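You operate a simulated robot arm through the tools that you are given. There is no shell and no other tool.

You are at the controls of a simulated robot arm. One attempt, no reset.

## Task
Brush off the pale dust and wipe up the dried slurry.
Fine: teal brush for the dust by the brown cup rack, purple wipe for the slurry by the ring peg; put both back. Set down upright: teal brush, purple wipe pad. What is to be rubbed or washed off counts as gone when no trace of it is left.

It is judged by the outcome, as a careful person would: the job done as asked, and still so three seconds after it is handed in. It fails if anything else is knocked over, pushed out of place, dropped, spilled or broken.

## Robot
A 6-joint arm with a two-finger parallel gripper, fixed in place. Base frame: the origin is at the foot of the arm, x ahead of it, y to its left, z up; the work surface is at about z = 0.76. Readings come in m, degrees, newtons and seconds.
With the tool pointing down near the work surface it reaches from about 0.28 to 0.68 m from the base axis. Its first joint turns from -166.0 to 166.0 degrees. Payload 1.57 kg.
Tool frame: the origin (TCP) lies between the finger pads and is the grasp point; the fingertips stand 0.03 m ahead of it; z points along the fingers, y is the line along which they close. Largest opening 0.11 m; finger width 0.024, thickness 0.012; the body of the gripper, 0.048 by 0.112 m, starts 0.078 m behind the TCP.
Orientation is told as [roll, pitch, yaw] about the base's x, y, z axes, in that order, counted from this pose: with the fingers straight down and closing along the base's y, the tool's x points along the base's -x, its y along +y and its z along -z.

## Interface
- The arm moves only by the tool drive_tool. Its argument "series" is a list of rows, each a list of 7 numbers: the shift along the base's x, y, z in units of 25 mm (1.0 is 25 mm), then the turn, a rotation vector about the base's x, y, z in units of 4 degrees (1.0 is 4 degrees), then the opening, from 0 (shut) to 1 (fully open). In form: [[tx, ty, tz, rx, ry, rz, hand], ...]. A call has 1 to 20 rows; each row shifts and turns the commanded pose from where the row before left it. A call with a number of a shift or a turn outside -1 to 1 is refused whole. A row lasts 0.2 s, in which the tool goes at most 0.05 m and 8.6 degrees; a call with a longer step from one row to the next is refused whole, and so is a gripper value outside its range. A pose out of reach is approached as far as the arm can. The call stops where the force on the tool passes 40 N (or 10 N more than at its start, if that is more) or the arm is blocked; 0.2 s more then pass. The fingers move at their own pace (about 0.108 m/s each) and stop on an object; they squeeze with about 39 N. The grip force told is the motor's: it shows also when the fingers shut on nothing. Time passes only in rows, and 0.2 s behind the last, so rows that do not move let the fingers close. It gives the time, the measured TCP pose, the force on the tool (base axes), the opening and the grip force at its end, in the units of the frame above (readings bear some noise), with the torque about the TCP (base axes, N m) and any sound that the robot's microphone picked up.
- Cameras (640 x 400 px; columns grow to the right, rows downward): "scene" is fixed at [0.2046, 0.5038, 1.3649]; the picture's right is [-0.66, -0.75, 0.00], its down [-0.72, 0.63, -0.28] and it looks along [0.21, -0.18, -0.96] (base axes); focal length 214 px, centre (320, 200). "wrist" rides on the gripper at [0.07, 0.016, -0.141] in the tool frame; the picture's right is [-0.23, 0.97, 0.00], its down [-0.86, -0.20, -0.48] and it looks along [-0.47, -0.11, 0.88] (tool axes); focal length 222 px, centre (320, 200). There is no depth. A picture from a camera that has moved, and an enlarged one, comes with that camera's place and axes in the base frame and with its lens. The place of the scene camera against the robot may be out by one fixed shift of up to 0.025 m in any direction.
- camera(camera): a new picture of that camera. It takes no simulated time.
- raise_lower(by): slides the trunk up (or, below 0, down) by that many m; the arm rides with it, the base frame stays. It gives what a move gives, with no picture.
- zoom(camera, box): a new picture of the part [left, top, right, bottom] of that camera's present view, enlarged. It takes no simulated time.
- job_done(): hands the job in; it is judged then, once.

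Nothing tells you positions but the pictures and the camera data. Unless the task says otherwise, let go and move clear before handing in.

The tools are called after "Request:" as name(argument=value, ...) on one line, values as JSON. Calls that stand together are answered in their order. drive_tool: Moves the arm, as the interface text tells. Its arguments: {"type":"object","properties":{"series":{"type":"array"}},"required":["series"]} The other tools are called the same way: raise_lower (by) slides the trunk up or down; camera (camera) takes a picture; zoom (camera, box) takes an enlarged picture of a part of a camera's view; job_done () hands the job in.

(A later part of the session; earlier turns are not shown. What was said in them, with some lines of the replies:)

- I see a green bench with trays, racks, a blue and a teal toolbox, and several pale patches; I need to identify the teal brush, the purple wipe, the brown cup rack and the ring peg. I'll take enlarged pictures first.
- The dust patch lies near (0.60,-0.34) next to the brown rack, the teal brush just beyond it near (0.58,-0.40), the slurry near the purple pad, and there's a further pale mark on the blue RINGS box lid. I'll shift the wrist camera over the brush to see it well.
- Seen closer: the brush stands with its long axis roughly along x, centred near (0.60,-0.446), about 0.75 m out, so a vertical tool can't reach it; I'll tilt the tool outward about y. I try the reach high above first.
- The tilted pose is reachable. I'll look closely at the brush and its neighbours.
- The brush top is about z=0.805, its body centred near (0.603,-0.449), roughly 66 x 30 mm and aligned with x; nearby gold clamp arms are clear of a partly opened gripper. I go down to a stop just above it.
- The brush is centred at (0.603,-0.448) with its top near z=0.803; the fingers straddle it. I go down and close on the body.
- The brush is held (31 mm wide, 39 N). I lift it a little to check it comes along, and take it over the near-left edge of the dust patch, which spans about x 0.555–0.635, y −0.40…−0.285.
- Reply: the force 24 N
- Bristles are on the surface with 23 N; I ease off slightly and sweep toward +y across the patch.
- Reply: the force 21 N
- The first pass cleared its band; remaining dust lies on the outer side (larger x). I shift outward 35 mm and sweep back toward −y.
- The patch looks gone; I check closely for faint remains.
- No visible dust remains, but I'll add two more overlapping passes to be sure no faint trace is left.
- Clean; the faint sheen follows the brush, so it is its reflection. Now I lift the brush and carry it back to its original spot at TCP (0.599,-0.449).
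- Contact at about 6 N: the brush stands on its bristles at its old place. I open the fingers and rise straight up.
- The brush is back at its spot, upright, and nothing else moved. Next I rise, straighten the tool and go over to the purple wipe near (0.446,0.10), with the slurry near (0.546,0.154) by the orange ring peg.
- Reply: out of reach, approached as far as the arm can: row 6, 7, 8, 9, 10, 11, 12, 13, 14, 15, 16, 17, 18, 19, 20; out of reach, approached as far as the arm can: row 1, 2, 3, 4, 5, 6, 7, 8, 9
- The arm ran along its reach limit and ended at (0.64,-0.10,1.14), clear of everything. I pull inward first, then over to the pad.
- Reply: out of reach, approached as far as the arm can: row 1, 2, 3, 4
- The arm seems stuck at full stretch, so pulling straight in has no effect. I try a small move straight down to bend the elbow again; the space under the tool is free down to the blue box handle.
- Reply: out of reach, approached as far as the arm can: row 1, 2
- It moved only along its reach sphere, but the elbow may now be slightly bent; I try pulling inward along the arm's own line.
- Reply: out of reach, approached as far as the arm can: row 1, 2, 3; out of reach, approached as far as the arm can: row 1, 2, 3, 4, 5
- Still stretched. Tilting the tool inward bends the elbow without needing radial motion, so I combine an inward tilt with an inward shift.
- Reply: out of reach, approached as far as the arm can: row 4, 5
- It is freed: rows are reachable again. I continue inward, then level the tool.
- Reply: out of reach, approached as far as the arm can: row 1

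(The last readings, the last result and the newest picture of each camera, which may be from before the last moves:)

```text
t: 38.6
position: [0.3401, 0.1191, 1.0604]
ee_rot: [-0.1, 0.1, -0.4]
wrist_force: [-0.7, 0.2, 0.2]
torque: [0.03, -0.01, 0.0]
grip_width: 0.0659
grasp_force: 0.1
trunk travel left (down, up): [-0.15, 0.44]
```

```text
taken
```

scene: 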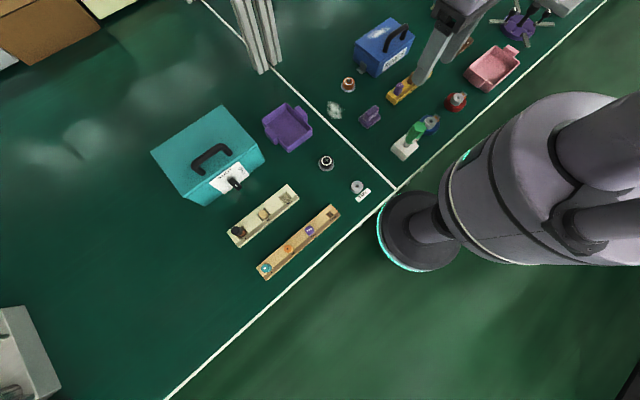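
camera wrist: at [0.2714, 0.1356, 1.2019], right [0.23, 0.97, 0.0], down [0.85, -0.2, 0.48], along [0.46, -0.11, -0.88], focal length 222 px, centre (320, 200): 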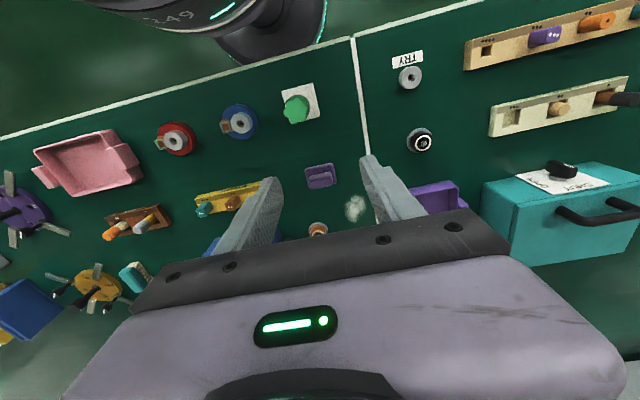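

Now above the pad area with a level tool. I look closely at the purple wipe, the slurry and neighbours.

Request:
zoom(camera="wrist", box=[270, 130, 430, 230])

Request:
zoom(camera="scene", box=[310, 80, 406, 140])

```text
4.00 times, centred on (350, 180) of wrist
camera zoom: at [0.2714, 0.1356, 1.2019], right [0.23, 0.97, 0.0], down [0.85, -0.2, 0.48], along [0.46, -0.11, -0.88], focal length 888 px, centre (200, 280)
```

zoom: 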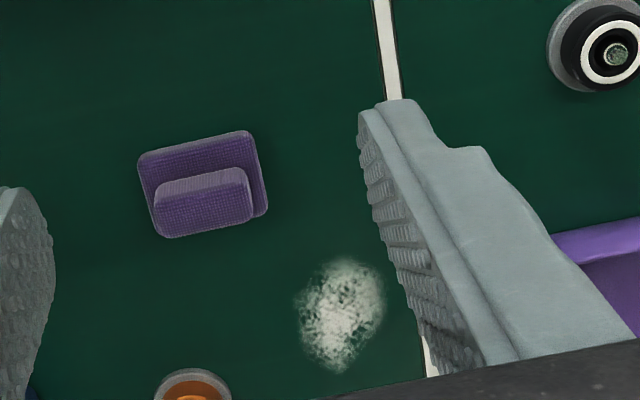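

```text
6.67 times, centred on (358, 110) of scene
camera zoom: at [0.2046, 0.5038, 1.3649], right [-0.66, -0.75, 0.0], down [-0.72, 0.63, -0.28], along [0.21, -0.18, -0.96], focal length 1430 px, centre (67, 800)
```

zoom: 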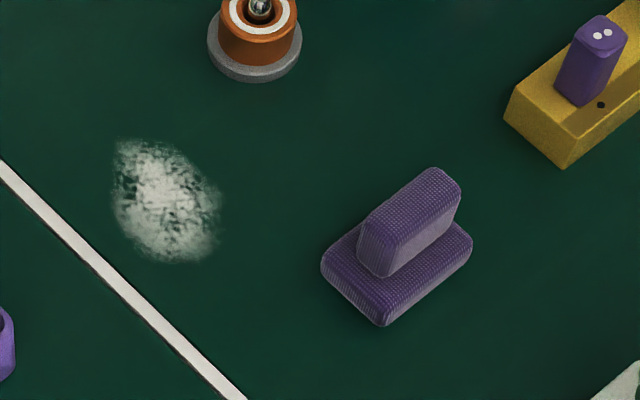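

Request:
zoom(camera="wrist", box=[296, 155, 344, 185])

Request:
zoom(camera="scene", box=[350, 98, 390, 133])

```text
13.33 times, centred on (320, 170) of wrist
camera zoom: at [0.2714, 0.1356, 1.2019], right [0.23, 0.97, 0.0], down [0.85, -0.2, 0.48], along [0.46, -0.11, -0.88], focal length 2962 px, centre (320, 600)
```

zoom: 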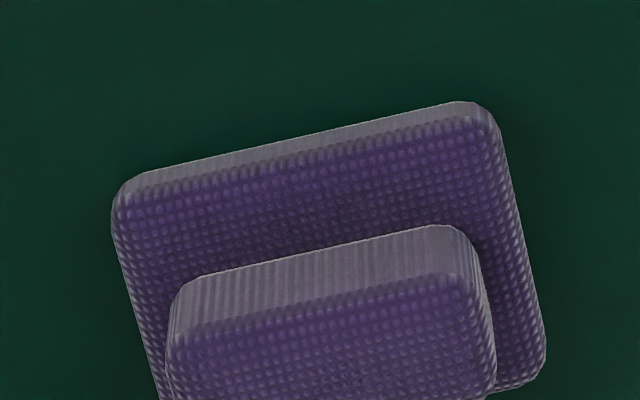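

```text
11.43 times, centred on (370, 116) of scene
camera zoom: at [0.2046, 0.5038, 1.3649], right [-0.66, -0.75, 0.0], down [-0.72, 0.63, -0.28], along [0.21, -0.18, -0.96], focal length 2451 px, centre (-251, 1166)
```

zoom: 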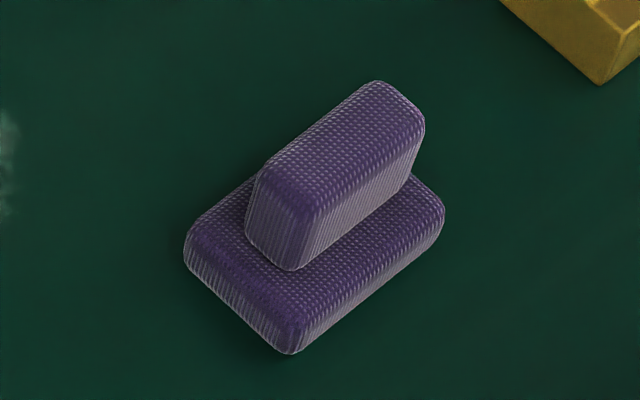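

The wipe is a low pad (about 45 x 58 mm, centre (0.446,0.096)) with a ridge handle along y, about 20 mm thick, top near z=0.795. I need to close along x, so I turn the tool +90° about z while moving above it.

Request:
drive_tool(series=[[0.21, -0.05, -0.25, 0, 0, 1, 0.6], [0.21, -0.05, -0.25, 0, 0, 1, 0.6], [0.21, -0.05, -0.25, 0, 0, 1, 0.6], [0.21, -0.05, -0.25, 0, 0, 1, 0.6], [0.21, -0.05, -0.25, 0, 0, 1, 0.6], [0.21, -0.05, -0.25, 0, 0, 1, 0.6], [0.21, -0.05, -0.25, 0, 0, 1, 0.6], [0.21, -0.05, -0.25, 0, 0, 1, 0.6], [0.21, -0.05, -0.25, 0, 0, 1, 0.6], [0.21, -0.05, -0.25, 0, 0, 1, 0.6], [0.21, -0.05, -0.25, 0, 0, 1, 0.6], [0.21, -0.05, -0.25, 0, 0, 1, 0.6], [0.21, -0.05, -0.25, 0, 0, 1, 0.6], [0.21, -0.05, -0.25, 0, 0, 1, 0.6], [0.21, -0.05, -0.25, 0, 0, 1, 0.6], [0.21, -0.05, -0.25, 0, 0, 1, 0.6], [0.21, -0.05, -0.25, 0, 0, 1, 0.6], [0.21, -0.05, -0.25, 0, 0, 1, 0.6], [0.21, -0.05, -0.25, 0, 0, 1, 0.6], [0.21, -0.05, -0.25, 0, 0, 1, 0.6]])

Request:
drive_tool(series=[[0.05, 0, -0.2, 0, 0, 1, 0.6], [0.05, 0, -0.2, 0, 0, 1, 0.6], [0, 0, 0, 0, 0, 0.6, 0.6], [0, 0, 0, 0, 0, 0, 0.6]])

Request:
camera(camera="wrist")

Request:
camera(camera="scene")

```text
t: 42.8
position: [0.4436, 0.0964, 0.9358]
ee_rot: [-0.1, 0.1, 79.6]
wrist_force: [-0.2, -0.4, 0.6]
torque: [0.02, 0.0, -0.04]
grip_width: 0.066
grasp_force: 0.0
trunk travel left (down, up): [-0.15, 0.44]
```

```text
t: 43.8
position: [0.4474, 0.0967, 0.9269]
ee_rot: [0.0, 0.1, 90.1]
wrist_force: [0.3, -0.4, 0.2]
torque: [0.02, 0.03, -0.03]
grip_width: 0.0659
grasp_force: 0.0
trunk travel left (down, up): [-0.15, 0.44]
```

```text
taken
camera wrist: at [0.4304, 0.0265, 1.068], right [-0.97, 0.23, 0.0], down [0.2, 0.86, 0.48], along [0.11, 0.46, -0.88], focal length 222 px, centre (320, 200)
```

wrist: 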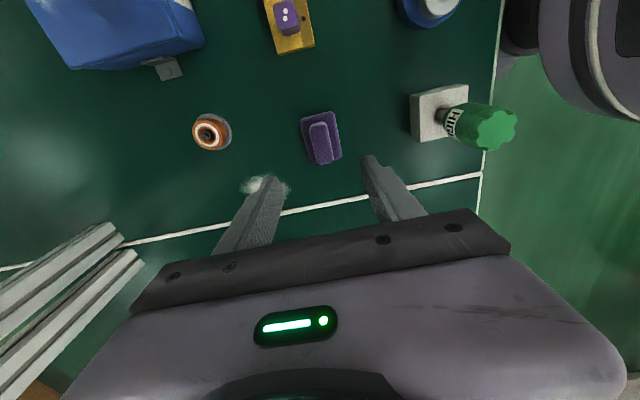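

```text
taken
```

scene: 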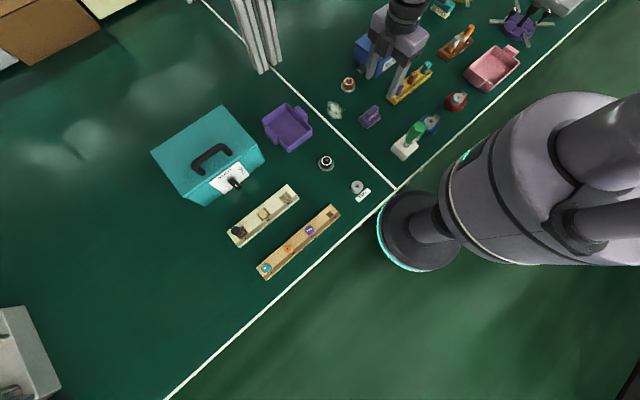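

Request:
zoom(camera="wrist", box=[272, 90, 368, 180])

```text
4.44 times, centred on (320, 135) of wrist
camera zoom: at [0.4304, 0.0265, 1.068], right [-0.97, 0.23, 0.0], down [0.2, 0.86, 0.48], along [0.11, 0.46, -0.88], focal length 987 px, centre (320, 489)
```

zoom: 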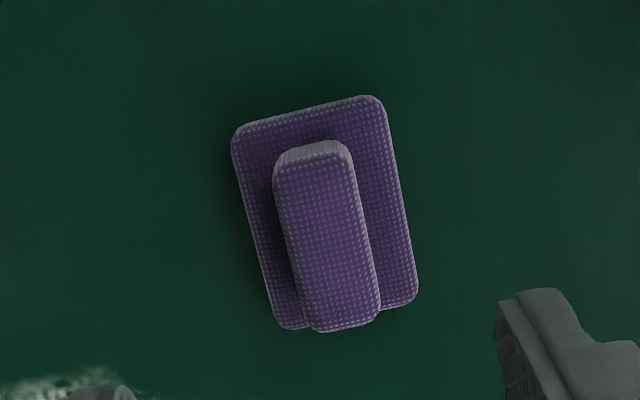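

The handle is centred at (0.444,0.096), 22 mm thick in x, base top at about z=0.772. I centre on it and go down so the fingertips stop just above the pad base, then close.

Request:
drive_tool(series=[[-0.07, 0, -0.9, 0, 0, 0, 0.6], [-0.07, 0, -0.9, 0, 0, 0, 0.6], [0, 0, -0.9, 0, 0, 0, 0.6], [0, 0, -0.9, 0, 0, 0, 0.6], [0, 0, -0.6, 0, 0, 0, 0.6], [0, 0, -0.4, 0, 0, 0, 0.6], [0, 0, -0.2, 0, 0, 0, 0.6], [0, 0, 0, 0, 0, 0, 0.6]])

Request:
camera(camera="wrist")

Request:
zoom(camera="scene", box=[310, 60, 438, 140])

```text
t: 45.6
position: [0.4435, 0.0956, 0.807]
ee_rot: [0.0, 0.3, 90.1]
wrist_force: [-0.7, 0.0, -0.7]
torque: [0.03, 0.02, -0.01]
grip_width: 0.0661
grasp_force: 0.1
trunk travel left (down, up): [-0.15, 0.44]
```

```text
taken
camera wrist: at [0.4261, 0.0261, 0.9477], right [-0.97, 0.23, 0.0], down [0.2, 0.86, 0.48], along [0.11, 0.46, -0.88], focal length 222 px, centre (320, 200)
```

wrist: 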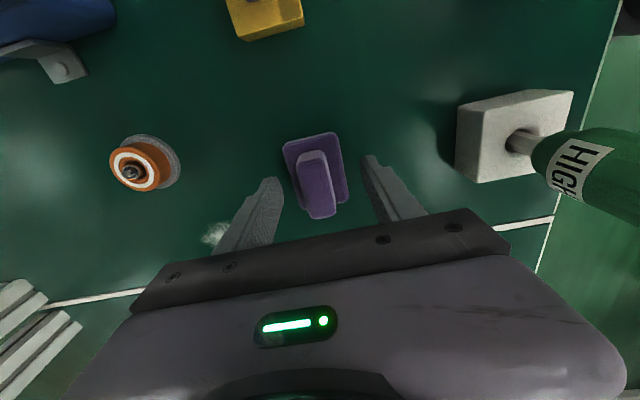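

```text
5.00 times, centred on (374, 100) of scene
camera zoom: at [0.2046, 0.5038, 1.3649], right [-0.66, -0.75, 0.0], down [-0.72, 0.63, -0.28], along [0.21, -0.18, -0.96], focal length 1072 px, centre (50, 700)
```

zoom: 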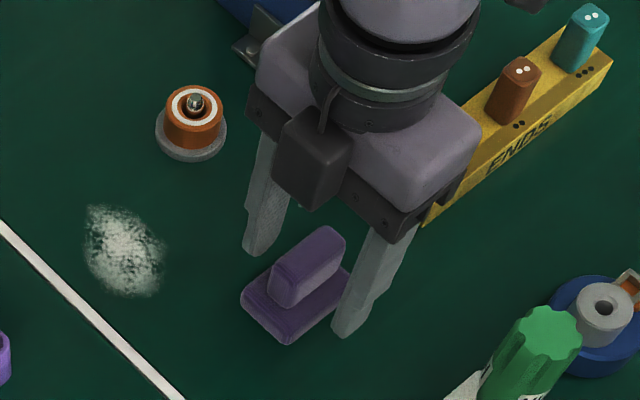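

Request:
drive_tool(series=[[0, 0, 0, 0, 0, 0, 0.4], [0, 0, 0, 0, 0, 0, 0.2], [0, 0, 0, 0, 0, 0, 0], [0, 0, 0, 0, 0, 0, 0]])

Request:
camera(camera="wrist")

Request:
zoom(camera="scene", box=[310, 60, 438, 140])

```text
t: 46.6
position: [0.4427, 0.0953, 0.8059]
ee_rot: [0.0, 0.2, 90.0]
wrist_force: [-0.2, -1.2, 0.3]
torque: [-0.02, -0.01, -0.04]
grip_width: 0.0448
grasp_force: 39.1
trunk travel left (down, up): [-0.15, 0.44]
```

```text
taken
camera wrist: at [0.4261, 0.0261, 0.9478], right [-0.97, 0.23, 0.0], down [0.2, 0.86, 0.48], along [0.11, 0.46, -0.88], focal length 222 px, centre (320, 200)
```

wrist: 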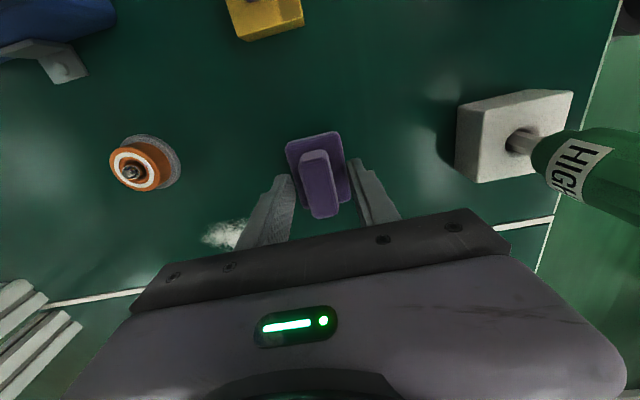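

```text
5.00 times, centred on (374, 100) of scene
camera zoom: at [0.2046, 0.5038, 1.3649], right [-0.66, -0.75, 0.0], down [-0.72, 0.63, -0.28], along [0.21, -0.18, -0.96], focal length 1072 px, centre (50, 700)
```

zoom: 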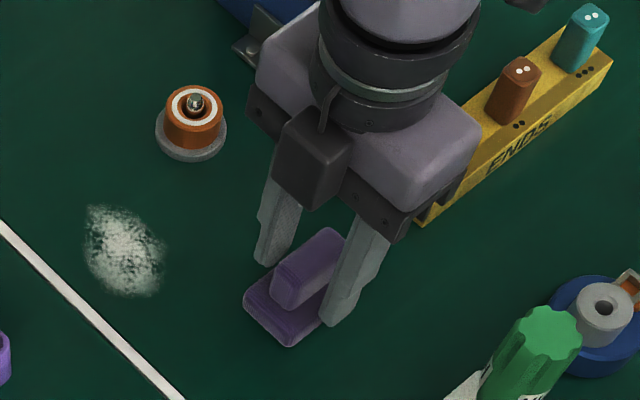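

The fingers stopped at 45 mm, so the tips caught the pad's base rather than the handle. I open, rise 5 mm and close again on the handle.

Request:
drive_tool(series=[[0, 0, 0, 0, 0, 0, 0.5], [0, 0, 0, 0, 0, 0, 0.6], [0, 0, 0.2, 0, 0, 0, 0.6], [0, 0, 0, 0, 0, 0, 0.6], [0, 0, 0, 0, 0, 0, 0.4], [0, 0, 0, 0, 0, 0, 0.2], [0, 0, 0, 0, 0, 0, 0], [0, 0, 0, 0, 0, 0, 0]])

Request:
camera(camera="wrist")

Request:
zoom(camera="scene", box=[310, 60, 438, 140])

```text
t: 48.4
position: [0.4424, 0.096, 0.8127]
ee_rot: [-0.2, 0.1, 90.0]
wrist_force: [0.0, 0.5, 1.9]
torque: [0.01, 0.01, -0.02]
grip_width: 0.0209
grasp_force: 34.5
trunk travel left (down, up): [-0.15, 0.44]
```

```text
taken
camera wrist: at [0.4259, 0.0262, 0.9532], right [-0.97, 0.23, 0.0], down [0.2, 0.86, 0.48], along [0.11, 0.46, -0.88], focal length 222 px, centre (320, 200)
```

wrist: 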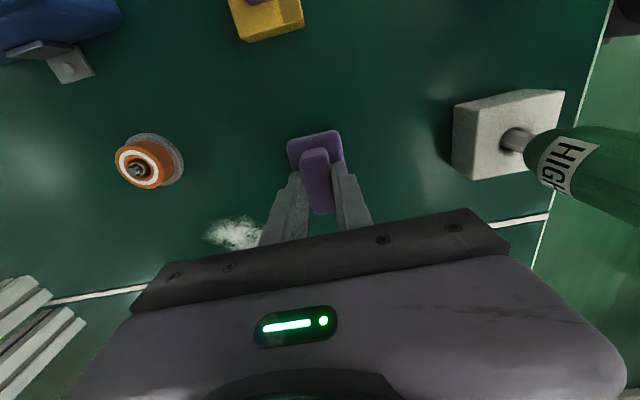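

```text
5.00 times, centred on (374, 100) of scene
camera zoom: at [0.2046, 0.5038, 1.3649], right [-0.66, -0.75, 0.0], down [-0.72, 0.63, -0.28], along [0.21, -0.18, -0.96], focal length 1072 px, centre (50, 700)
```

zoom: 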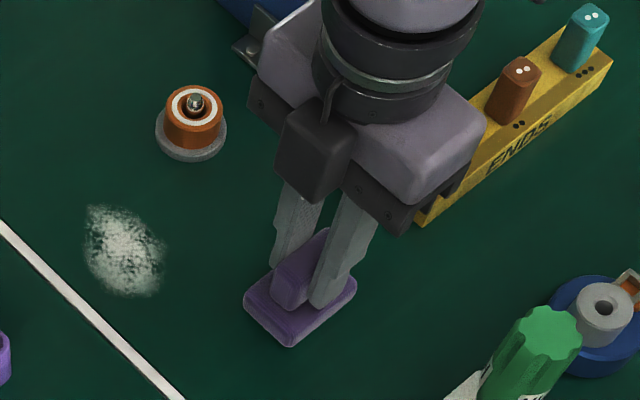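

Now it holds the handle (21 mm). I lift slightly and carry it beside the slurry, which spans about x 0.51–0.588, y 0.129–0.181; one pass along x at y=0.155 covers its width, well clear of the ring peg.

Request:
drive_tool(series=[[0, 0, 0.4, 0, 0, 0, 0], [0, 0, 0.4, 0, 0, 0, 0], [0.5, 0.79, 0, 0, 0, 0, 0], [0.5, 0.79, 0, 0, 0, 0, 0], [0.5, 0.79, 0, 0, 0, 0, 0], [0, 0, 0, 0, 0, 0, 0]])

Request:
zoom(camera="scene", box=[310, 60, 438, 140])

Request:
camera(camera="wrist")

```text
t: 49.8
position: [0.4814, 0.1558, 0.8318]
ee_rot: [-0.1, 0.2, 90.0]
wrist_force: [-0.3, 0.4, -0.2]
torque: [0.03, 0.02, -0.02]
grip_width: 0.0209
grasp_force: 34.3
trunk travel left (down, up): [-0.15, 0.44]
```

```text
5.00 times, centred on (374, 100) of scene
camera zoom: at [0.2046, 0.5038, 1.3649], right [-0.66, -0.75, 0.0], down [-0.72, 0.63, -0.28], along [0.21, -0.18, -0.96], focal length 1072 px, centre (50, 700)
```

zoom: 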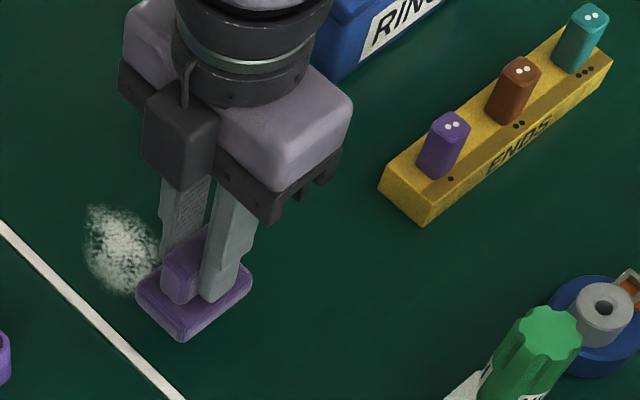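

```text
taken
camera wrist: at [0.4647, 0.0853, 0.9727], right [-0.97, 0.23, 0.0], down [0.2, 0.86, 0.48], along [0.11, 0.46, -0.88], focal length 222 px, centre (320, 200)
```

wrist: 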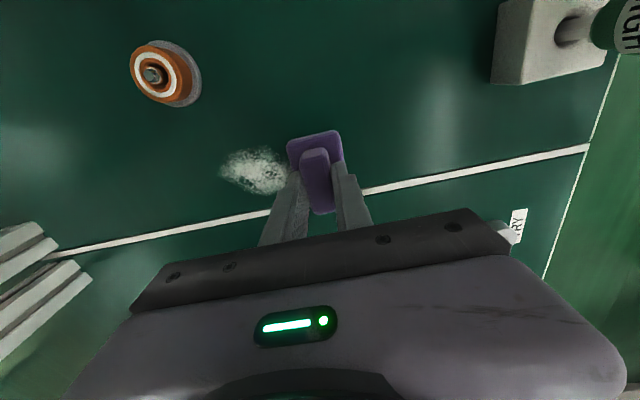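

Request:
drive_tool(series=[[0, 0, -0.4, 0, 0, 0, 0], [0, 0, -0.3, 0, 0, 0, 0], [0, 0, -0.1, 0, 0, 0, 0], [0, 0, 0, 0, 0, 0, 0]])

```text
t: 50.8
position: [0.4816, 0.1551, 0.8122]
ee_rot: [-0.1, 0.1, 90.0]
wrist_force: [-0.8, 0.1, -0.4]
torque: [0.01, 0.02, -0.01]
grip_width: 0.0207
grasp_force: 34.3
trunk travel left (down, up): [-0.15, 0.44]
```

Request:
drive_tool(series=[[0, 0, -0.06, 0, 0, 0, 0], [0, 0, 0, 0, 0, 0, 0]])

```text
t: 51.4
position: [0.4823, 0.1553, 0.8131]
ee_rot: [-0.2, 0.1, 90.1]
wrist_force: [1.4, -0.1, 21.9]
torque: [-0.15, 0.09, 0.01]
grip_width: 0.0207
grasp_force: 34.1
trunk travel left (down, up): [-0.15, 0.44]
```

Contact at 22 N; I ease off half a millimetre and wipe outward along x through the slurry.

Request:
drive_tool(series=[[0.2, 0, 0.02, 0, 0, 0, 0], [0.5, 0, 0, 0, 0, 0, 0], [0.5, 0, 0, 0, 0, 0, 0], [0.5, 0, 0, 0, 0, 0, 0], [0.5, 0, 0, 0, 0, 0, 0], [0.5, 0, 0, 0, 0, 0, 0], [0.5, 0, 0, 0, 0, 0, 0], [0.5, 0, 0, 0, 0, 0, 0], [0.5, 0, 0, 0, 0, 0, 0], [0.5, 0, 0, 0, 0, 0, 0], [0.5, 0, 0, 0, 0, 0, 0], [0, 0, 0, 0, 0, 0, 0]])

Request:
camera(camera="wrist")

Request:
zoom(camera="scene", box=[290, 60, 418, 140])

```text
t: 54.0
position: [0.6103, 0.1561, 0.8119]
ee_rot: [-0.2, 0.1, 90.0]
wrist_force: [-5.0, 1.0, 12.7]
torque: [0.07, 0.27, -0.01]
grip_width: 0.0208
grasp_force: 34.1
trunk travel left (down, up): [-0.15, 0.44]
```

```text
taken
camera wrist: at [0.5936, 0.0865, 0.9528], right [-0.97, 0.23, 0.0], down [0.2, 0.86, 0.48], along [0.11, 0.46, -0.88], focal length 222 px, centre (320, 200)
```

wrist: 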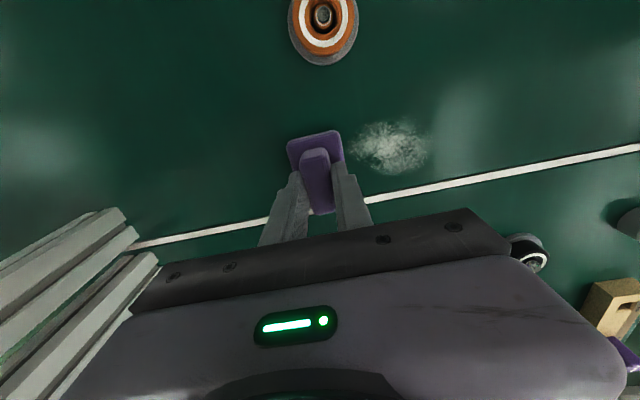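

```text
5.00 times, centred on (354, 100) of scene
camera zoom: at [0.2046, 0.5038, 1.3649], right [-0.66, -0.75, 0.0], down [-0.72, 0.63, -0.28], along [0.21, -0.18, -0.96], focal length 1072 px, centre (150, 700)
```

zoom: 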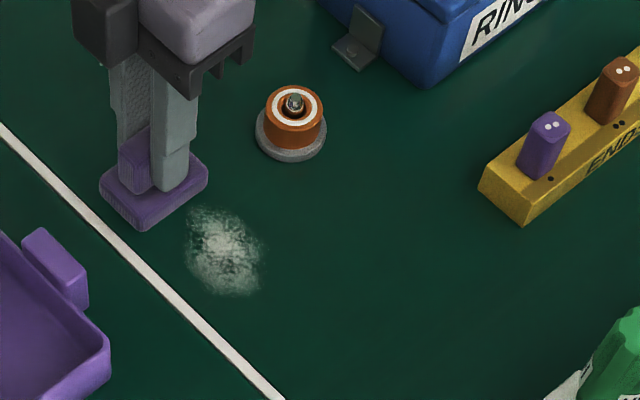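

The slurry has only faded a bit, so it needs more strokes, and perhaps more pressure. I press slightly more and wipe back and forth.

Request:
drive_tool(series=[[-0.2, 0, -0.02, 0, 0, 0, 0], [-0.6, 0, 0, 0, 0, 0, 0], [-0.6, 0, 0, 0, 0, 0, 0], [-0.6, 0, 0, 0, 0, 0, 0], [-0.6, 0, 0, 0, 0, 0, 0], [-0.6, 0, 0, 0, 0, 0, 0], [-0.6, 0, 0, 0, 0, 0, 0], [-0.6, 0, 0, 0, 0, 0, 0], [-0.6, 0, 0, 0, 0, 0, 0], [0, 0, 0, 0, 0, 0, 0]])

Request:
zoom(camera="scene", box=[290, 60, 418, 140])

Request:
camera(camera="wrist")

```text
t: 55.8
position: [0.5058, 0.1545, 0.8118]
ee_rot: [-0.4, 0.1, 90.0]
wrist_force: [-3.5, -1.1, 15.0]
torque: [-0.14, 0.42, 0.03]
grip_width: 0.0206
grasp_force: 34.0
trunk travel left (down, up): [-0.15, 0.44]
stopped in row 8: the force on the tool passed its limit at 40 N (the readings are from after the stop); the commanded pose is now the measured one
```

```text
5.00 times, centred on (354, 100) of scene
camera zoom: at [0.2046, 0.5038, 1.3649], right [-0.66, -0.75, 0.0], down [-0.72, 0.63, -0.28], along [0.21, -0.18, -0.96], focal length 1072 px, centre (150, 700)
```

zoom: 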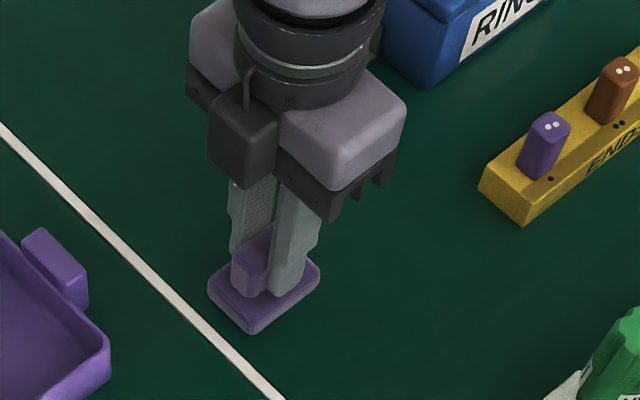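

```text
taken
camera wrist: at [0.4887, 0.0847, 0.9524], right [-0.97, 0.23, -0.01], down [0.2, 0.86, 0.48], along [0.11, 0.46, -0.88], focal length 222 px, centre (320, 200)
```

wrist: 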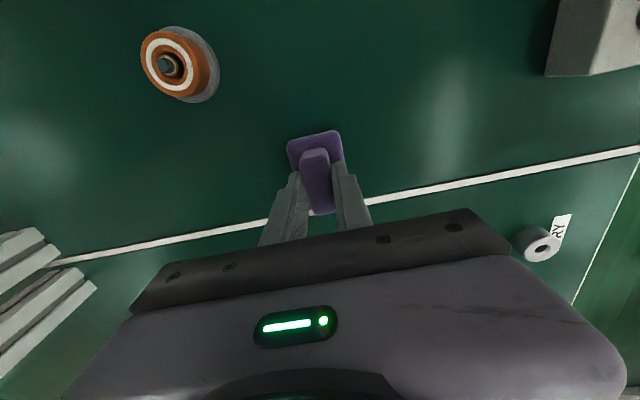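

The slurry behind the pad is gone; the force limit stopped the stroke at x=0.506. I ease the pressure and finish the stroke, then look.

Request:
drive_tool(series=[[0, 0, 0.02, 0, 0, 0, 0], [-0.4, 0, 0.01, 0, 0, 0, 0], [-0.4, 0, 0, 0, 0, 0, 0], [-0.4, 0, 0, 0, 0, 0, 0], [0, 0, 0, 0, 0, 0, 0]])

Request:
zoom(camera="scene", box=[290, 60, 418, 140])

Request:
camera(camera="wrist")

```text
t: 57.0
position: [0.4762, 0.1546, 0.8123]
ee_rot: [-0.4, 0.1, 90.0]
wrist_force: [1.1, 0.6, 4.0]
torque: [0.02, 0.12, -0.02]
grip_width: 0.0208
grasp_force: 34.4
trunk travel left (down, up): [-0.15, 0.44]
```

```text
5.00 times, centred on (354, 100) of scene
camera zoom: at [0.2046, 0.5038, 1.3649], right [-0.66, -0.75, 0.0], down [-0.72, 0.63, -0.28], along [0.21, -0.18, -0.96], focal length 1072 px, centre (150, 700)
```

zoom: 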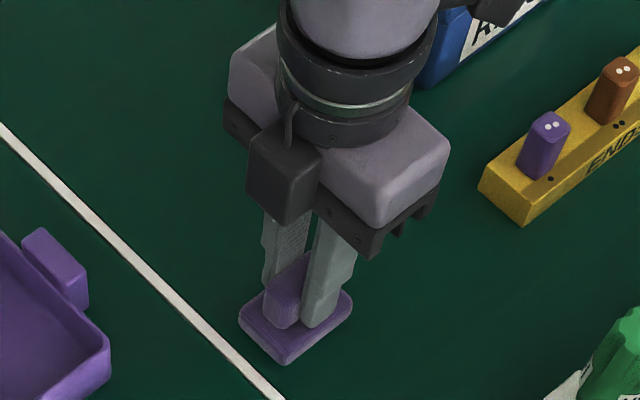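

```text
taken
camera wrist: at [0.4594, 0.0848, 0.9526], right [-0.97, 0.23, -0.01], down [0.2, 0.86, 0.48], along [0.11, 0.46, -0.88], focal length 222 px, centre (320, 200)
```

wrist: 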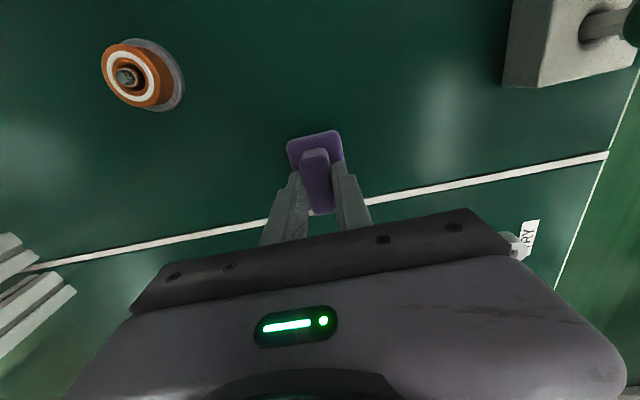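

Request:
zoom(camera="scene", box=[310, 90, 358, 120])

Request:
zoom(camera="wrist", box=[180, 110, 310, 220])

```text
13.33 times, centred on (334, 105) of scene
camera zoom: at [0.2046, 0.5038, 1.3649], right [-0.66, -0.75, 0.0], down [-0.72, 0.63, -0.28], along [0.21, -0.18, -0.96], focal length 2860 px, centre (133, 1467)
```

zoom: 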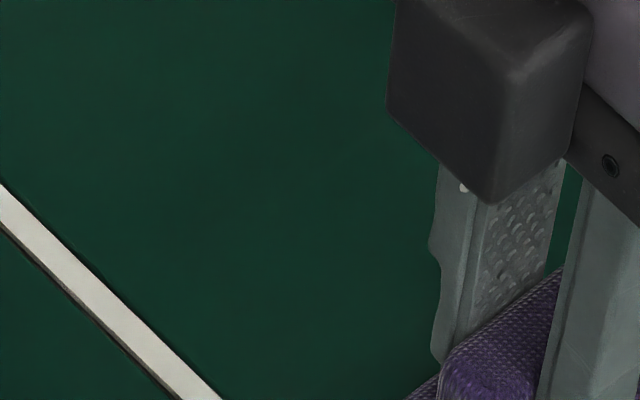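

```text
3.64 times, centred on (245, 165) of wrist
camera zoom: at [0.4594, 0.0848, 0.9526], right [-0.97, 0.23, -0.01], down [0.2, 0.86, 0.48], along [0.11, 0.46, -0.88], focal length 808 px, centre (593, 327)
```

zoom: 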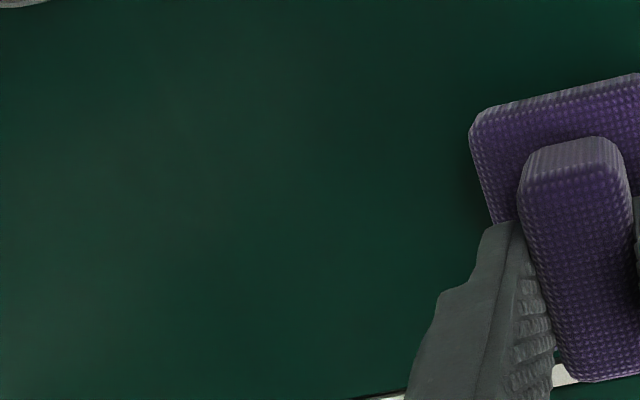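

It looks clean. For safety I do one more forward and back stroke with light sideways offset.

Request:
drive_tool(series=[[0, 0, -0.025, 0.1, 0, 0, 0], [0.5, 0.12, 0, 0, 0, 0, 0], [0.5, 0, 0, 0, 0, 0, 0], [0.5, 0, 0, 0, 0, 0, 0], [0.5, 0, 0, 0, 0, 0, 0], [0.5, 0, 0, 0, 0, 0, 0], [0.5, 0, 0, 0, 0, 0, 0], [0.5, 0, 0, 0, 0, 0, 0], [0.5, 0, 0, 0, 0, 0, 0], [0.5, 0, 0, 0, 0, 0, 0], [0.5, 0, 0, 0, 0, 0, 0], [0, 0, 0, 0, 0, 0, 0]])

Request:
zoom(camera="scene", box=[300, 80, 380, 130])

Request:
camera(camera="wrist")

```text
t: 59.6
position: [0.6019, 0.1584, 0.8117]
ee_rot: [-0.3, -0.3, 90.1]
wrist_force: [-0.2, 0.9, 3.7]
torque: [-0.04, 0.18, -0.01]
grip_width: 0.0211
grasp_force: 34.2
trunk travel left (down, up): [-0.15, 0.44]
```

```text
8.00 times, centred on (340, 105) of scene
camera zoom: at [0.2046, 0.5038, 1.3649], right [-0.66, -0.75, 0.0], down [-0.72, 0.63, -0.28], along [0.21, -0.18, -0.96], focal length 1716 px, centre (160, 960)
```

zoom: 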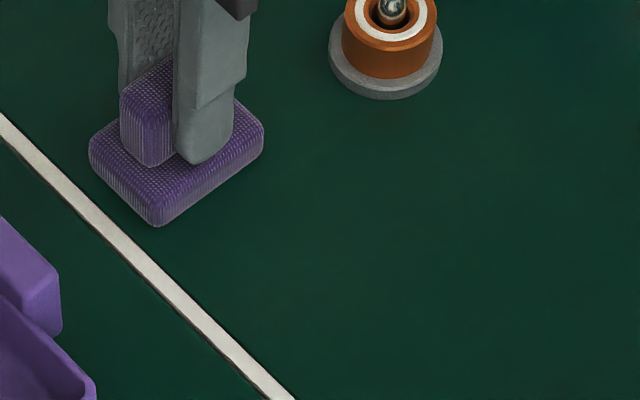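

```text
taken
camera wrist: at [0.5844, 0.0872, 0.9519], right [-0.97, 0.23, 0.0], down [0.2, 0.85, 0.48], along [0.11, 0.47, -0.88], focal length 222 px, centre (320, 200)
```

wrist: 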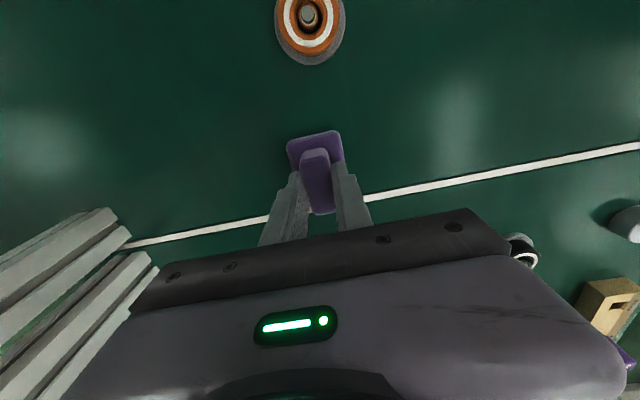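

Request:
drive_tool(series=[[-0.2, -0.15, -0.01, 0, 0, 0, 0], [-0.5, -0.15, 0, 0, 0, 0, 0], [-0.5, 0, 0, 0, 0, 0, 0], [-0.5, 0, 0, 0, 0, 0, 0], [-0.5, 0, 0, 0, 0, 0, 0], [-0.5, 0, 0, 0, 0, 0, 0], [-0.5, 0, 0, 0, 0, 0, 0], [-0.5, 0, 0, 0, 0, 0, 0], [-0.5, 0, 0, 0, 0, 0, 0], [-0.5, 0, 0, 0, 0, 0, 0], [-0.5, 0, 0, 0, 0, 0, 0], [0, 0, 0, 0, 0, 0, 0]])

Request:
zoom(camera="scene", box=[300, 80, 380, 130])

```text
t: 62.2
position: [0.4724, 0.1499, 0.8113]
ee_rot: [-0.4, -0.2, 90.0]
wrist_force: [9.7, 0.0, 27.3]
torque: [-0.01, -0.09, 0.05]
grip_width: 0.0207
grasp_force: 34.0
trunk travel left (down, up): [-0.15, 0.44]
```

```text
8.00 times, centred on (340, 105) of scene
camera zoom: at [0.2046, 0.5038, 1.3649], right [-0.66, -0.75, 0.0], down [-0.72, 0.63, -0.28], along [0.21, -0.18, -0.96], focal length 1716 px, centre (160, 960)
```

zoom: 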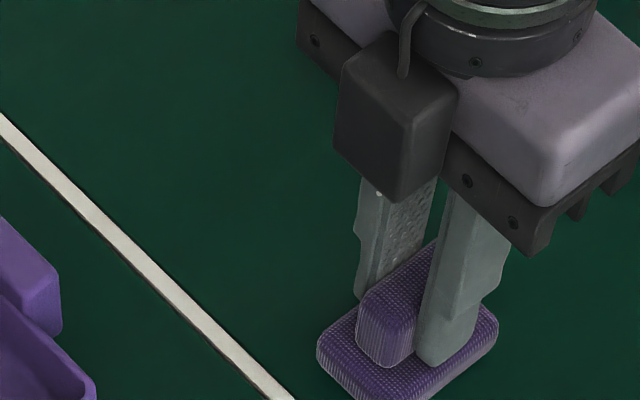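

The slurry is gone without trace. I lift the pad and carry it back to its original spot at (0.4435,0.096).

Request:
drive_tool(series=[[0, 0, 0.4, 0.1, 0.05, 0, 0], [0, 0, 0.4, 0, 0, 0, 0], [-0.38, -0.72, 0, 0, 0, 0, 0], [-0.38, -0.72, 0, 0, 0, 0, 0], [-0.38, -0.72, 0, 0, 0, 0, 0], [0, 0, -0.4, 0, 0, 0, 0], [0, 0, -0.28, 0, 0, 0, 0], [0, 0, 0, 0, 0, 0, 0]])

Request:
zoom(camera="scene", box=[310, 60, 438, 140])

```text
t: 64.0
position: [0.4445, 0.0959, 0.8151]
ee_rot: [-0.1, -0.7, 89.9]
wrist_force: [-0.2, -1.0, -1.5]
torque: [-0.02, -0.02, 0.0]
grip_width: 0.0207
grasp_force: 33.8
trunk travel left (down, up): [-0.15, 0.44]
```

```text
5.00 times, centred on (374, 100) of scene
camera zoom: at [0.2046, 0.5038, 1.3649], right [-0.66, -0.75, 0.0], down [-0.72, 0.63, -0.28], along [0.21, -0.18, -0.96], focal length 1072 px, centre (50, 700)
```

zoom: 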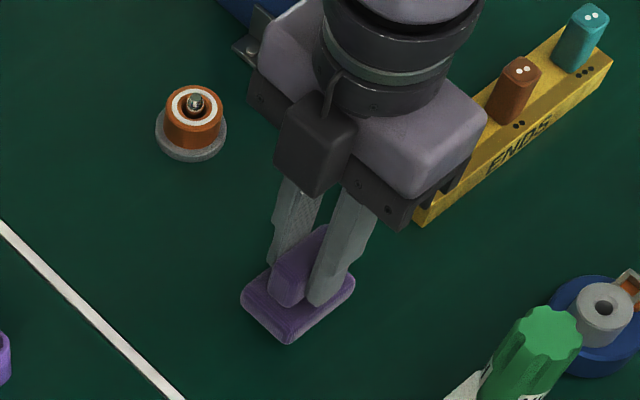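

Request:
drive_tool(series=[[0, 0, -0.08, 0, 0, 0, 0], [0, 0, 0, 0, 0, 0, 0]])

Request:
drive_tool(series=[[0, 0, -0.04, 0, 0, 0, 0], [0, 0, 0, 0, 0, 0, 0]])

```text
t: 64.6
position: [0.4427, 0.0976, 0.8124]
ee_rot: [-0.2, -0.7, 89.9]
wrist_force: [0.6, 0.2, 0.5]
torque: [-0.03, 0.01, 0.04]
grip_width: 0.0208
grasp_force: 33.6
trunk travel left (down, up): [-0.15, 0.44]
```

```text
t: 65.2
position: [0.4434, 0.0964, 0.8117]
ee_rot: [-0.2, -0.7, 90.0]
wrist_force: [1.9, 2.1, 7.2]
torque: [-0.11, 0.03, -0.01]
grip_width: 0.0208
grasp_force: 34.4
trunk travel left (down, up): [-0.15, 0.44]
```

Contact at about 7 N at the original place. I open the fingers gently and rise straight up.

Request:
drive_tool(series=[[0, 0, 0, 0, 0, 0, 0.3], [0, 0, 0, 0, 0, 0, 0.45], [0, 0, 0, 0, 0, 0, 0.6], [0, 0, 0, 0, 0, 0, 0.6], [0, 0, 0.4, 0, 0, 0, 0.6], [0, 0, 0.8, 0, 0, 0, 0.6], [0, 0, 1, 0, 0, 0, 0.6], [0, 0, 1, 0, 0, 0, 0.6], [0, 0, 1, 0, 0, 0, 0.6], [0, 0, 1, 0, 0, 0, 0.6], [0, 0, 1, 0, 0, 0, 0.6]])

Request:
camera(camera="wrist")

Request:
zoom(camera="scene", box=[300, 60, 460, 160])

```text
t: 67.6
position: [0.4431, 0.0965, 0.9657]
ee_rot: [-0.1, -0.8, 90.1]
wrist_force: [0.1, -0.3, -0.1]
torque: [0.05, -0.01, 0.0]
grip_width: 0.0661
grasp_force: 0.0
trunk travel left (down, up): [-0.15, 0.44]
```

```text
taken
camera wrist: at [0.4264, 0.0241, 1.1067], right [-0.97, 0.23, 0.0], down [0.2, 0.85, 0.49], along [0.11, 0.48, -0.87], focal length 222 px, centre (320, 200)
```

wrist: 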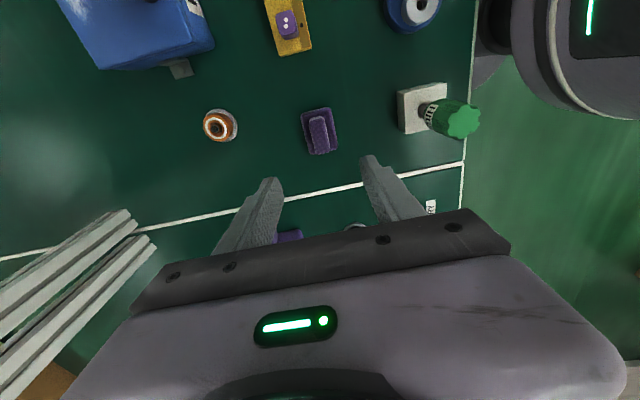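

```text
4.00 times, centred on (380, 110) of scene
camera zoom: at [0.2046, 0.5038, 1.3649], right [-0.66, -0.75, 0.0], down [-0.72, 0.63, -0.28], along [0.21, -0.18, -0.96], focal length 858 px, centre (80, 560)
```

zoom: 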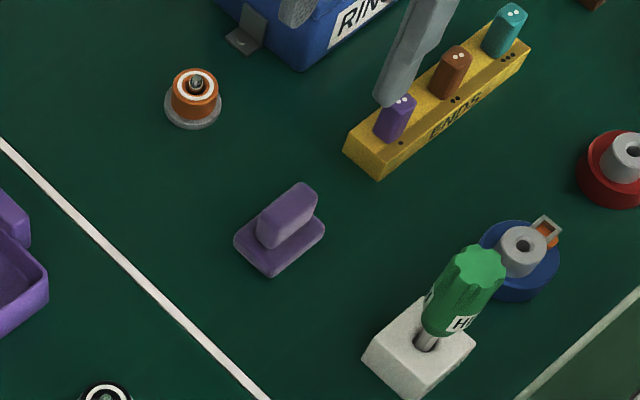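

Pad upright in place and the slurry area clean. I recheck the dust area and the brush in the scene camera.

Request:
zoom(camera="scene", box=[396, 0, 476, 50])

Request:
zoom(camera="scene", box=[310, 80, 374, 120])

Request:
camera(camera="scene")

```text
8.00 times, centred on (436, 25) of scene
camera zoom: at [0.2046, 0.5038, 1.3649], right [-0.66, -0.75, 0.0], down [-0.72, 0.63, -0.28], along [0.21, -0.18, -0.96], focal length 1716 px, centre (-608, 1600)
```

zoom: 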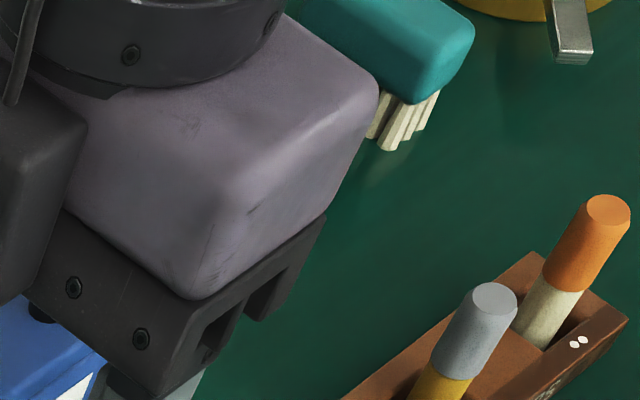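

```text
10.00 times, centred on (342, 100) of scene
camera zoom: at [0.2046, 0.5038, 1.3649], right [-0.66, -0.75, 0.0], down [-0.72, 0.63, -0.28], along [0.21, -0.18, -0.96], focal length 2145 px, centre (100, 1200)
```

zoom: 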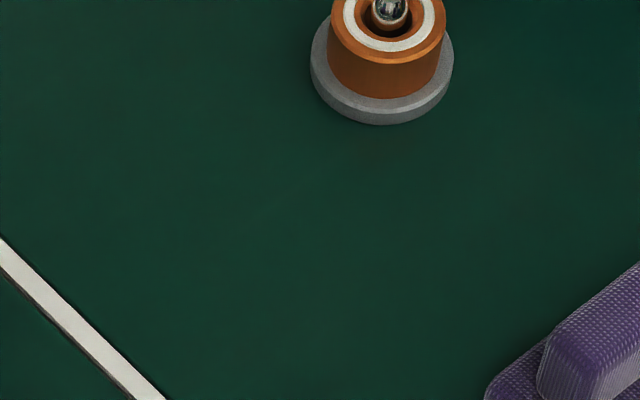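

```text
taken
```

scene: 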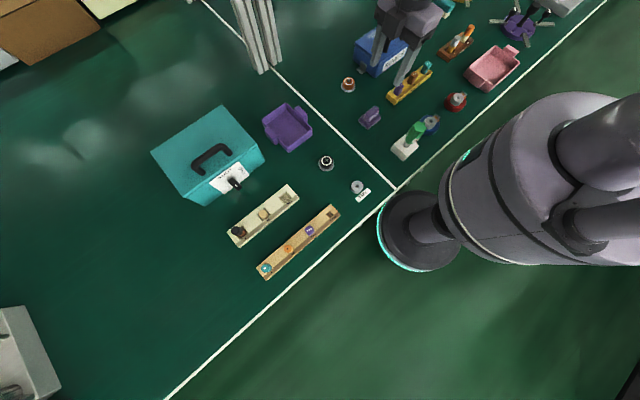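

Both spots look clean in the scene view. I rise and swing the wrist camera back over the dust area for a last direct check.

Request:
drive_tool(series=[[0, 0, 1, 0, 0, -0.5, 0.6], [0, 0, 1, 0, 0, -1, 0.6], [0, 0, 1, 0, 0, -1, 0.6], [0, -0.5, 0.8, 0, 0, -1, 0.6], [-0.1, -0.8, 0, 0, 0, -1, 0.6], [-0.1, -0.8, 0, 0, 0, -1, 0.6], [-0.1, -0.8, 0, 0, 0, -1, 0.6], [-0.1, -0.8, 0, 0, 0, -1, 0.6], [-0.1, -0.8, 0, 0, 0, -1, 0.6], [-0.1, -0.8, 0, 0, 0, -1, 0.6], [-0.1, -0.8, 0, 0, 0, -1, 0.6], [-0.1, -0.8, 0, 0, 0, -1, 0.6], [-0.1, -0.8, 0, 0, 0, -1, 0.6], [-0.1, -0.8, 0, 0, 0, -1, 0.6], [-0.1, -0.8, 0, 0, 0, -1, 0.6], [-0.1, -0.8, 0, 0, 0, -1, 0.6], [-0.1, -0.8, 0, 0, 0, -1, 0.6], [-0.1, -0.8, 0, 0, 0, -1, 0.6], [0, -0.8, 0, 0, 0, -1, 0.6], [0, -0.8, 0, 0, 0, -1, 0.6]])

Request:
drive_tool(series=[[0, -0.4, 0, 0, 0, -1, 0.6], [0, -0.4, 0, 0, 0, -1, 0.6], [0, 0, 0, 0, 0, -1, 0.6], [0, 0, 0, 0, 0, 0, 0.6]])

Request:
camera(camera="wrist")

Request:
camera(camera="scene")

```text
t: 71.8
position: [0.4096, -0.2347, 1.0611]
ee_rot: [-0.1, -0.7, 12.0]
wrist_force: [0.2, 0.2, 0.0]
torque: [-0.04, 0.02, -0.02]
grip_width: 0.066
grasp_force: 0.0
trunk travel left (down, up): [-0.15, 0.44]
```

```text
t: 72.8
position: [0.4098, -0.255, 1.0607]
ee_rot: [-0.1, -0.7, 0.0]
wrist_force: [-0.1, -0.2, -0.5]
torque: [-0.01, -0.01, -0.01]
grip_width: 0.066
grasp_force: 0.0
trunk travel left (down, up): [-0.15, 0.44]
```

```text
taken
camera wrist: at [0.3375, -0.2392, 1.2003], right [0.23, 0.97, 0.0], down [0.85, -0.2, 0.49], along [0.48, -0.11, -0.87], focal length 222 px, centre (320, 200)
```

wrist: 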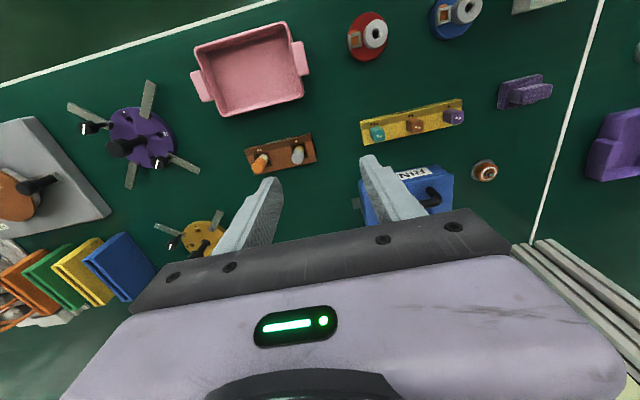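

```text
taken
```

scene: 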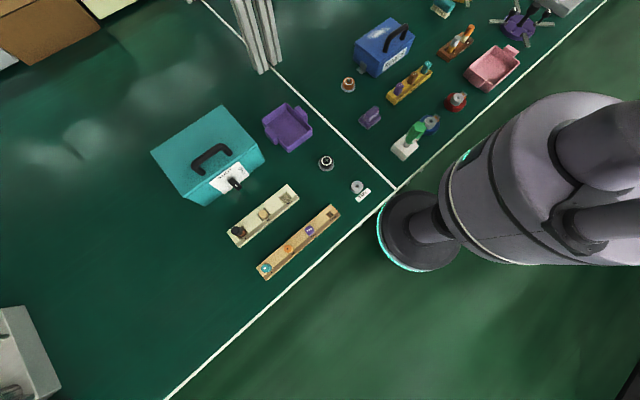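

Request:
zoom(camera="scene", box=[330, 0, 490, 100])

Request:
zoom(camera="wrist", box=[260, 130, 380, 205])

Request:
zoom(camera="wrist", box=[440, 60, 600, 200])

```text
4.00 times, centred on (410, 50) of scene
camera zoom: at [0.2046, 0.5038, 1.3649], right [-0.66, -0.75, 0.0], down [-0.72, 0.63, -0.28], along [0.21, -0.18, -0.96], focal length 858 px, centre (-40, 800)
```

zoom: 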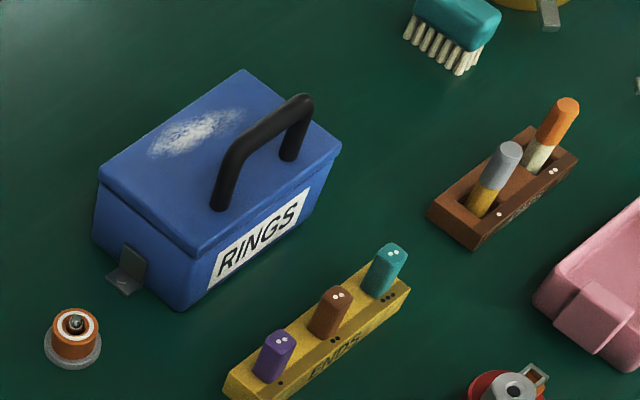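

```text
5.33 times, centred on (320, 168) of wrist
camera zoom: at [0.3375, -0.2392, 1.2003], right [0.23, 0.97, 0.0], down [0.85, -0.2, 0.49], along [0.48, -0.11, -0.87], focal length 1185 px, centre (320, 373)
```

zoom: 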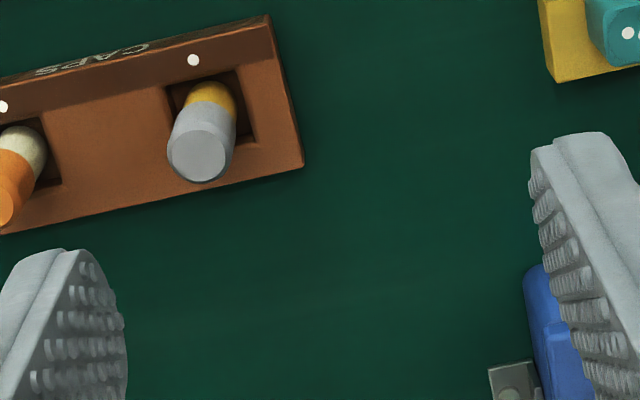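

```text
2.86 times, centred on (520, 130) of wrist
camera zoom: at [0.3375, -0.2392, 1.2003], right [0.23, 0.97, 0.0], down [0.85, -0.2, 0.49], along [0.48, -0.11, -0.87], focal length 635 px, centre (-251, 400)
```

zoom: 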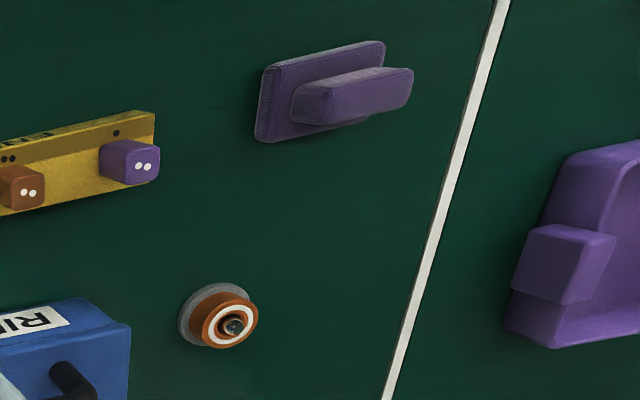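

Request:
drive_tool(series=[[0, -0.8, 0, 0, 0, 0, 0.8], [0, -0.8, 0, 0, 0, 0, 0.9], [0, -0.8, 0, 0, 0, 0, 1], [0, -0.8, 0, 0, 0, 0, 1], [0, -0.6, 0, 0, 0, 0, 1], [0, 0, 0, 0, 0, 0, 1]])

Request:
zoom(camera="wrist", box=[230, 140, 400, 250])

Request:
zoom(camera="wrist", box=[300, 160, 380, 210])

```text
t: 74.2
position: [0.408, -0.3507, 1.0616]
ee_rot: [-0.1, -0.7, -0.1]
wrist_force: [0.4, 0.3, 1.0]
torque: [0.02, -0.02, 0.02]
grip_width: 0.11
grasp_force: 0.1
trunk travel left (down, up): [-0.15, 0.44]
```

```text
3.64 times, centred on (315, 195) of wrist
camera zoom: at [0.3368, -0.3349, 1.2013], right [0.23, 0.97, 0.0], down [0.85, -0.2, 0.49], along [0.48, -0.11, -0.87], focal length 808 px, centre (338, 218)
```

zoom: 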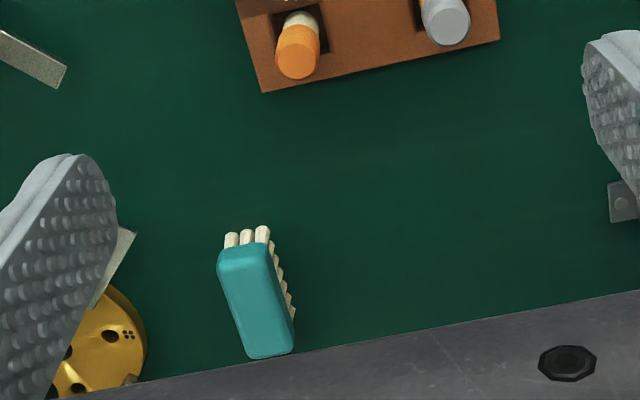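

```text
8.00 times, centred on (340, 185) of wrist
camera zoom: at [0.3368, -0.3349, 1.2013], right [0.23, 0.97, 0.0], down [0.85, -0.2, 0.49], along [0.48, -0.11, -0.87], focal length 1777 px, centre (160, 320)
```

zoom: 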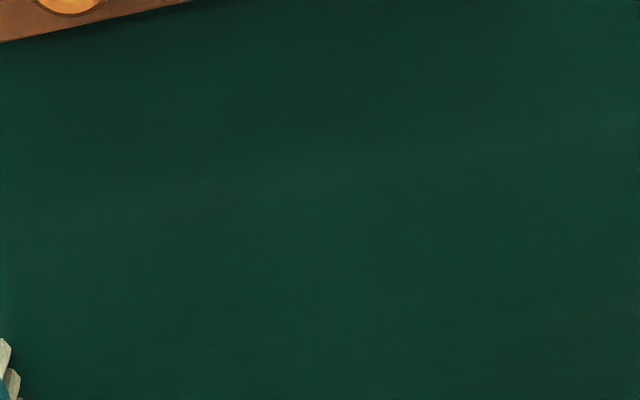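

Both areas are free of any trace, and the brush and pad stand upright in their original places. The gripper is empty and high above the bench, so I hand in.

Request:
job_done()

```text
The job is handed in.
```

The pale dust by the brown cup rack and the dried slurry by the ring peg are both gone. Close-up pictures after the last strokes showed no trace of either.

- **Tools:** I put the teal brush and the purple wipe pad back within a few millimetres of where I found them. Both stand upright.
- **Slurry:** the first wipe only faded it. I made two more full strokes and one part stroke until nothing showed. One of these was stopped by the 40 N force limit, and I eased off and finished it.
- **Arm:** on the way to the purple pad the arm got stuck at full stretch for a while. Tilting the tool inward freed it, and it touched nothing.
- **Other objects:** none looked moved or knocked in the final pictures.
- **Not cleaned:** I left the pale marks on the lid of the blue RINGS box and on the orange disc, since you named only the two spots.

At hand-in the gripper was empty and well above the bench.
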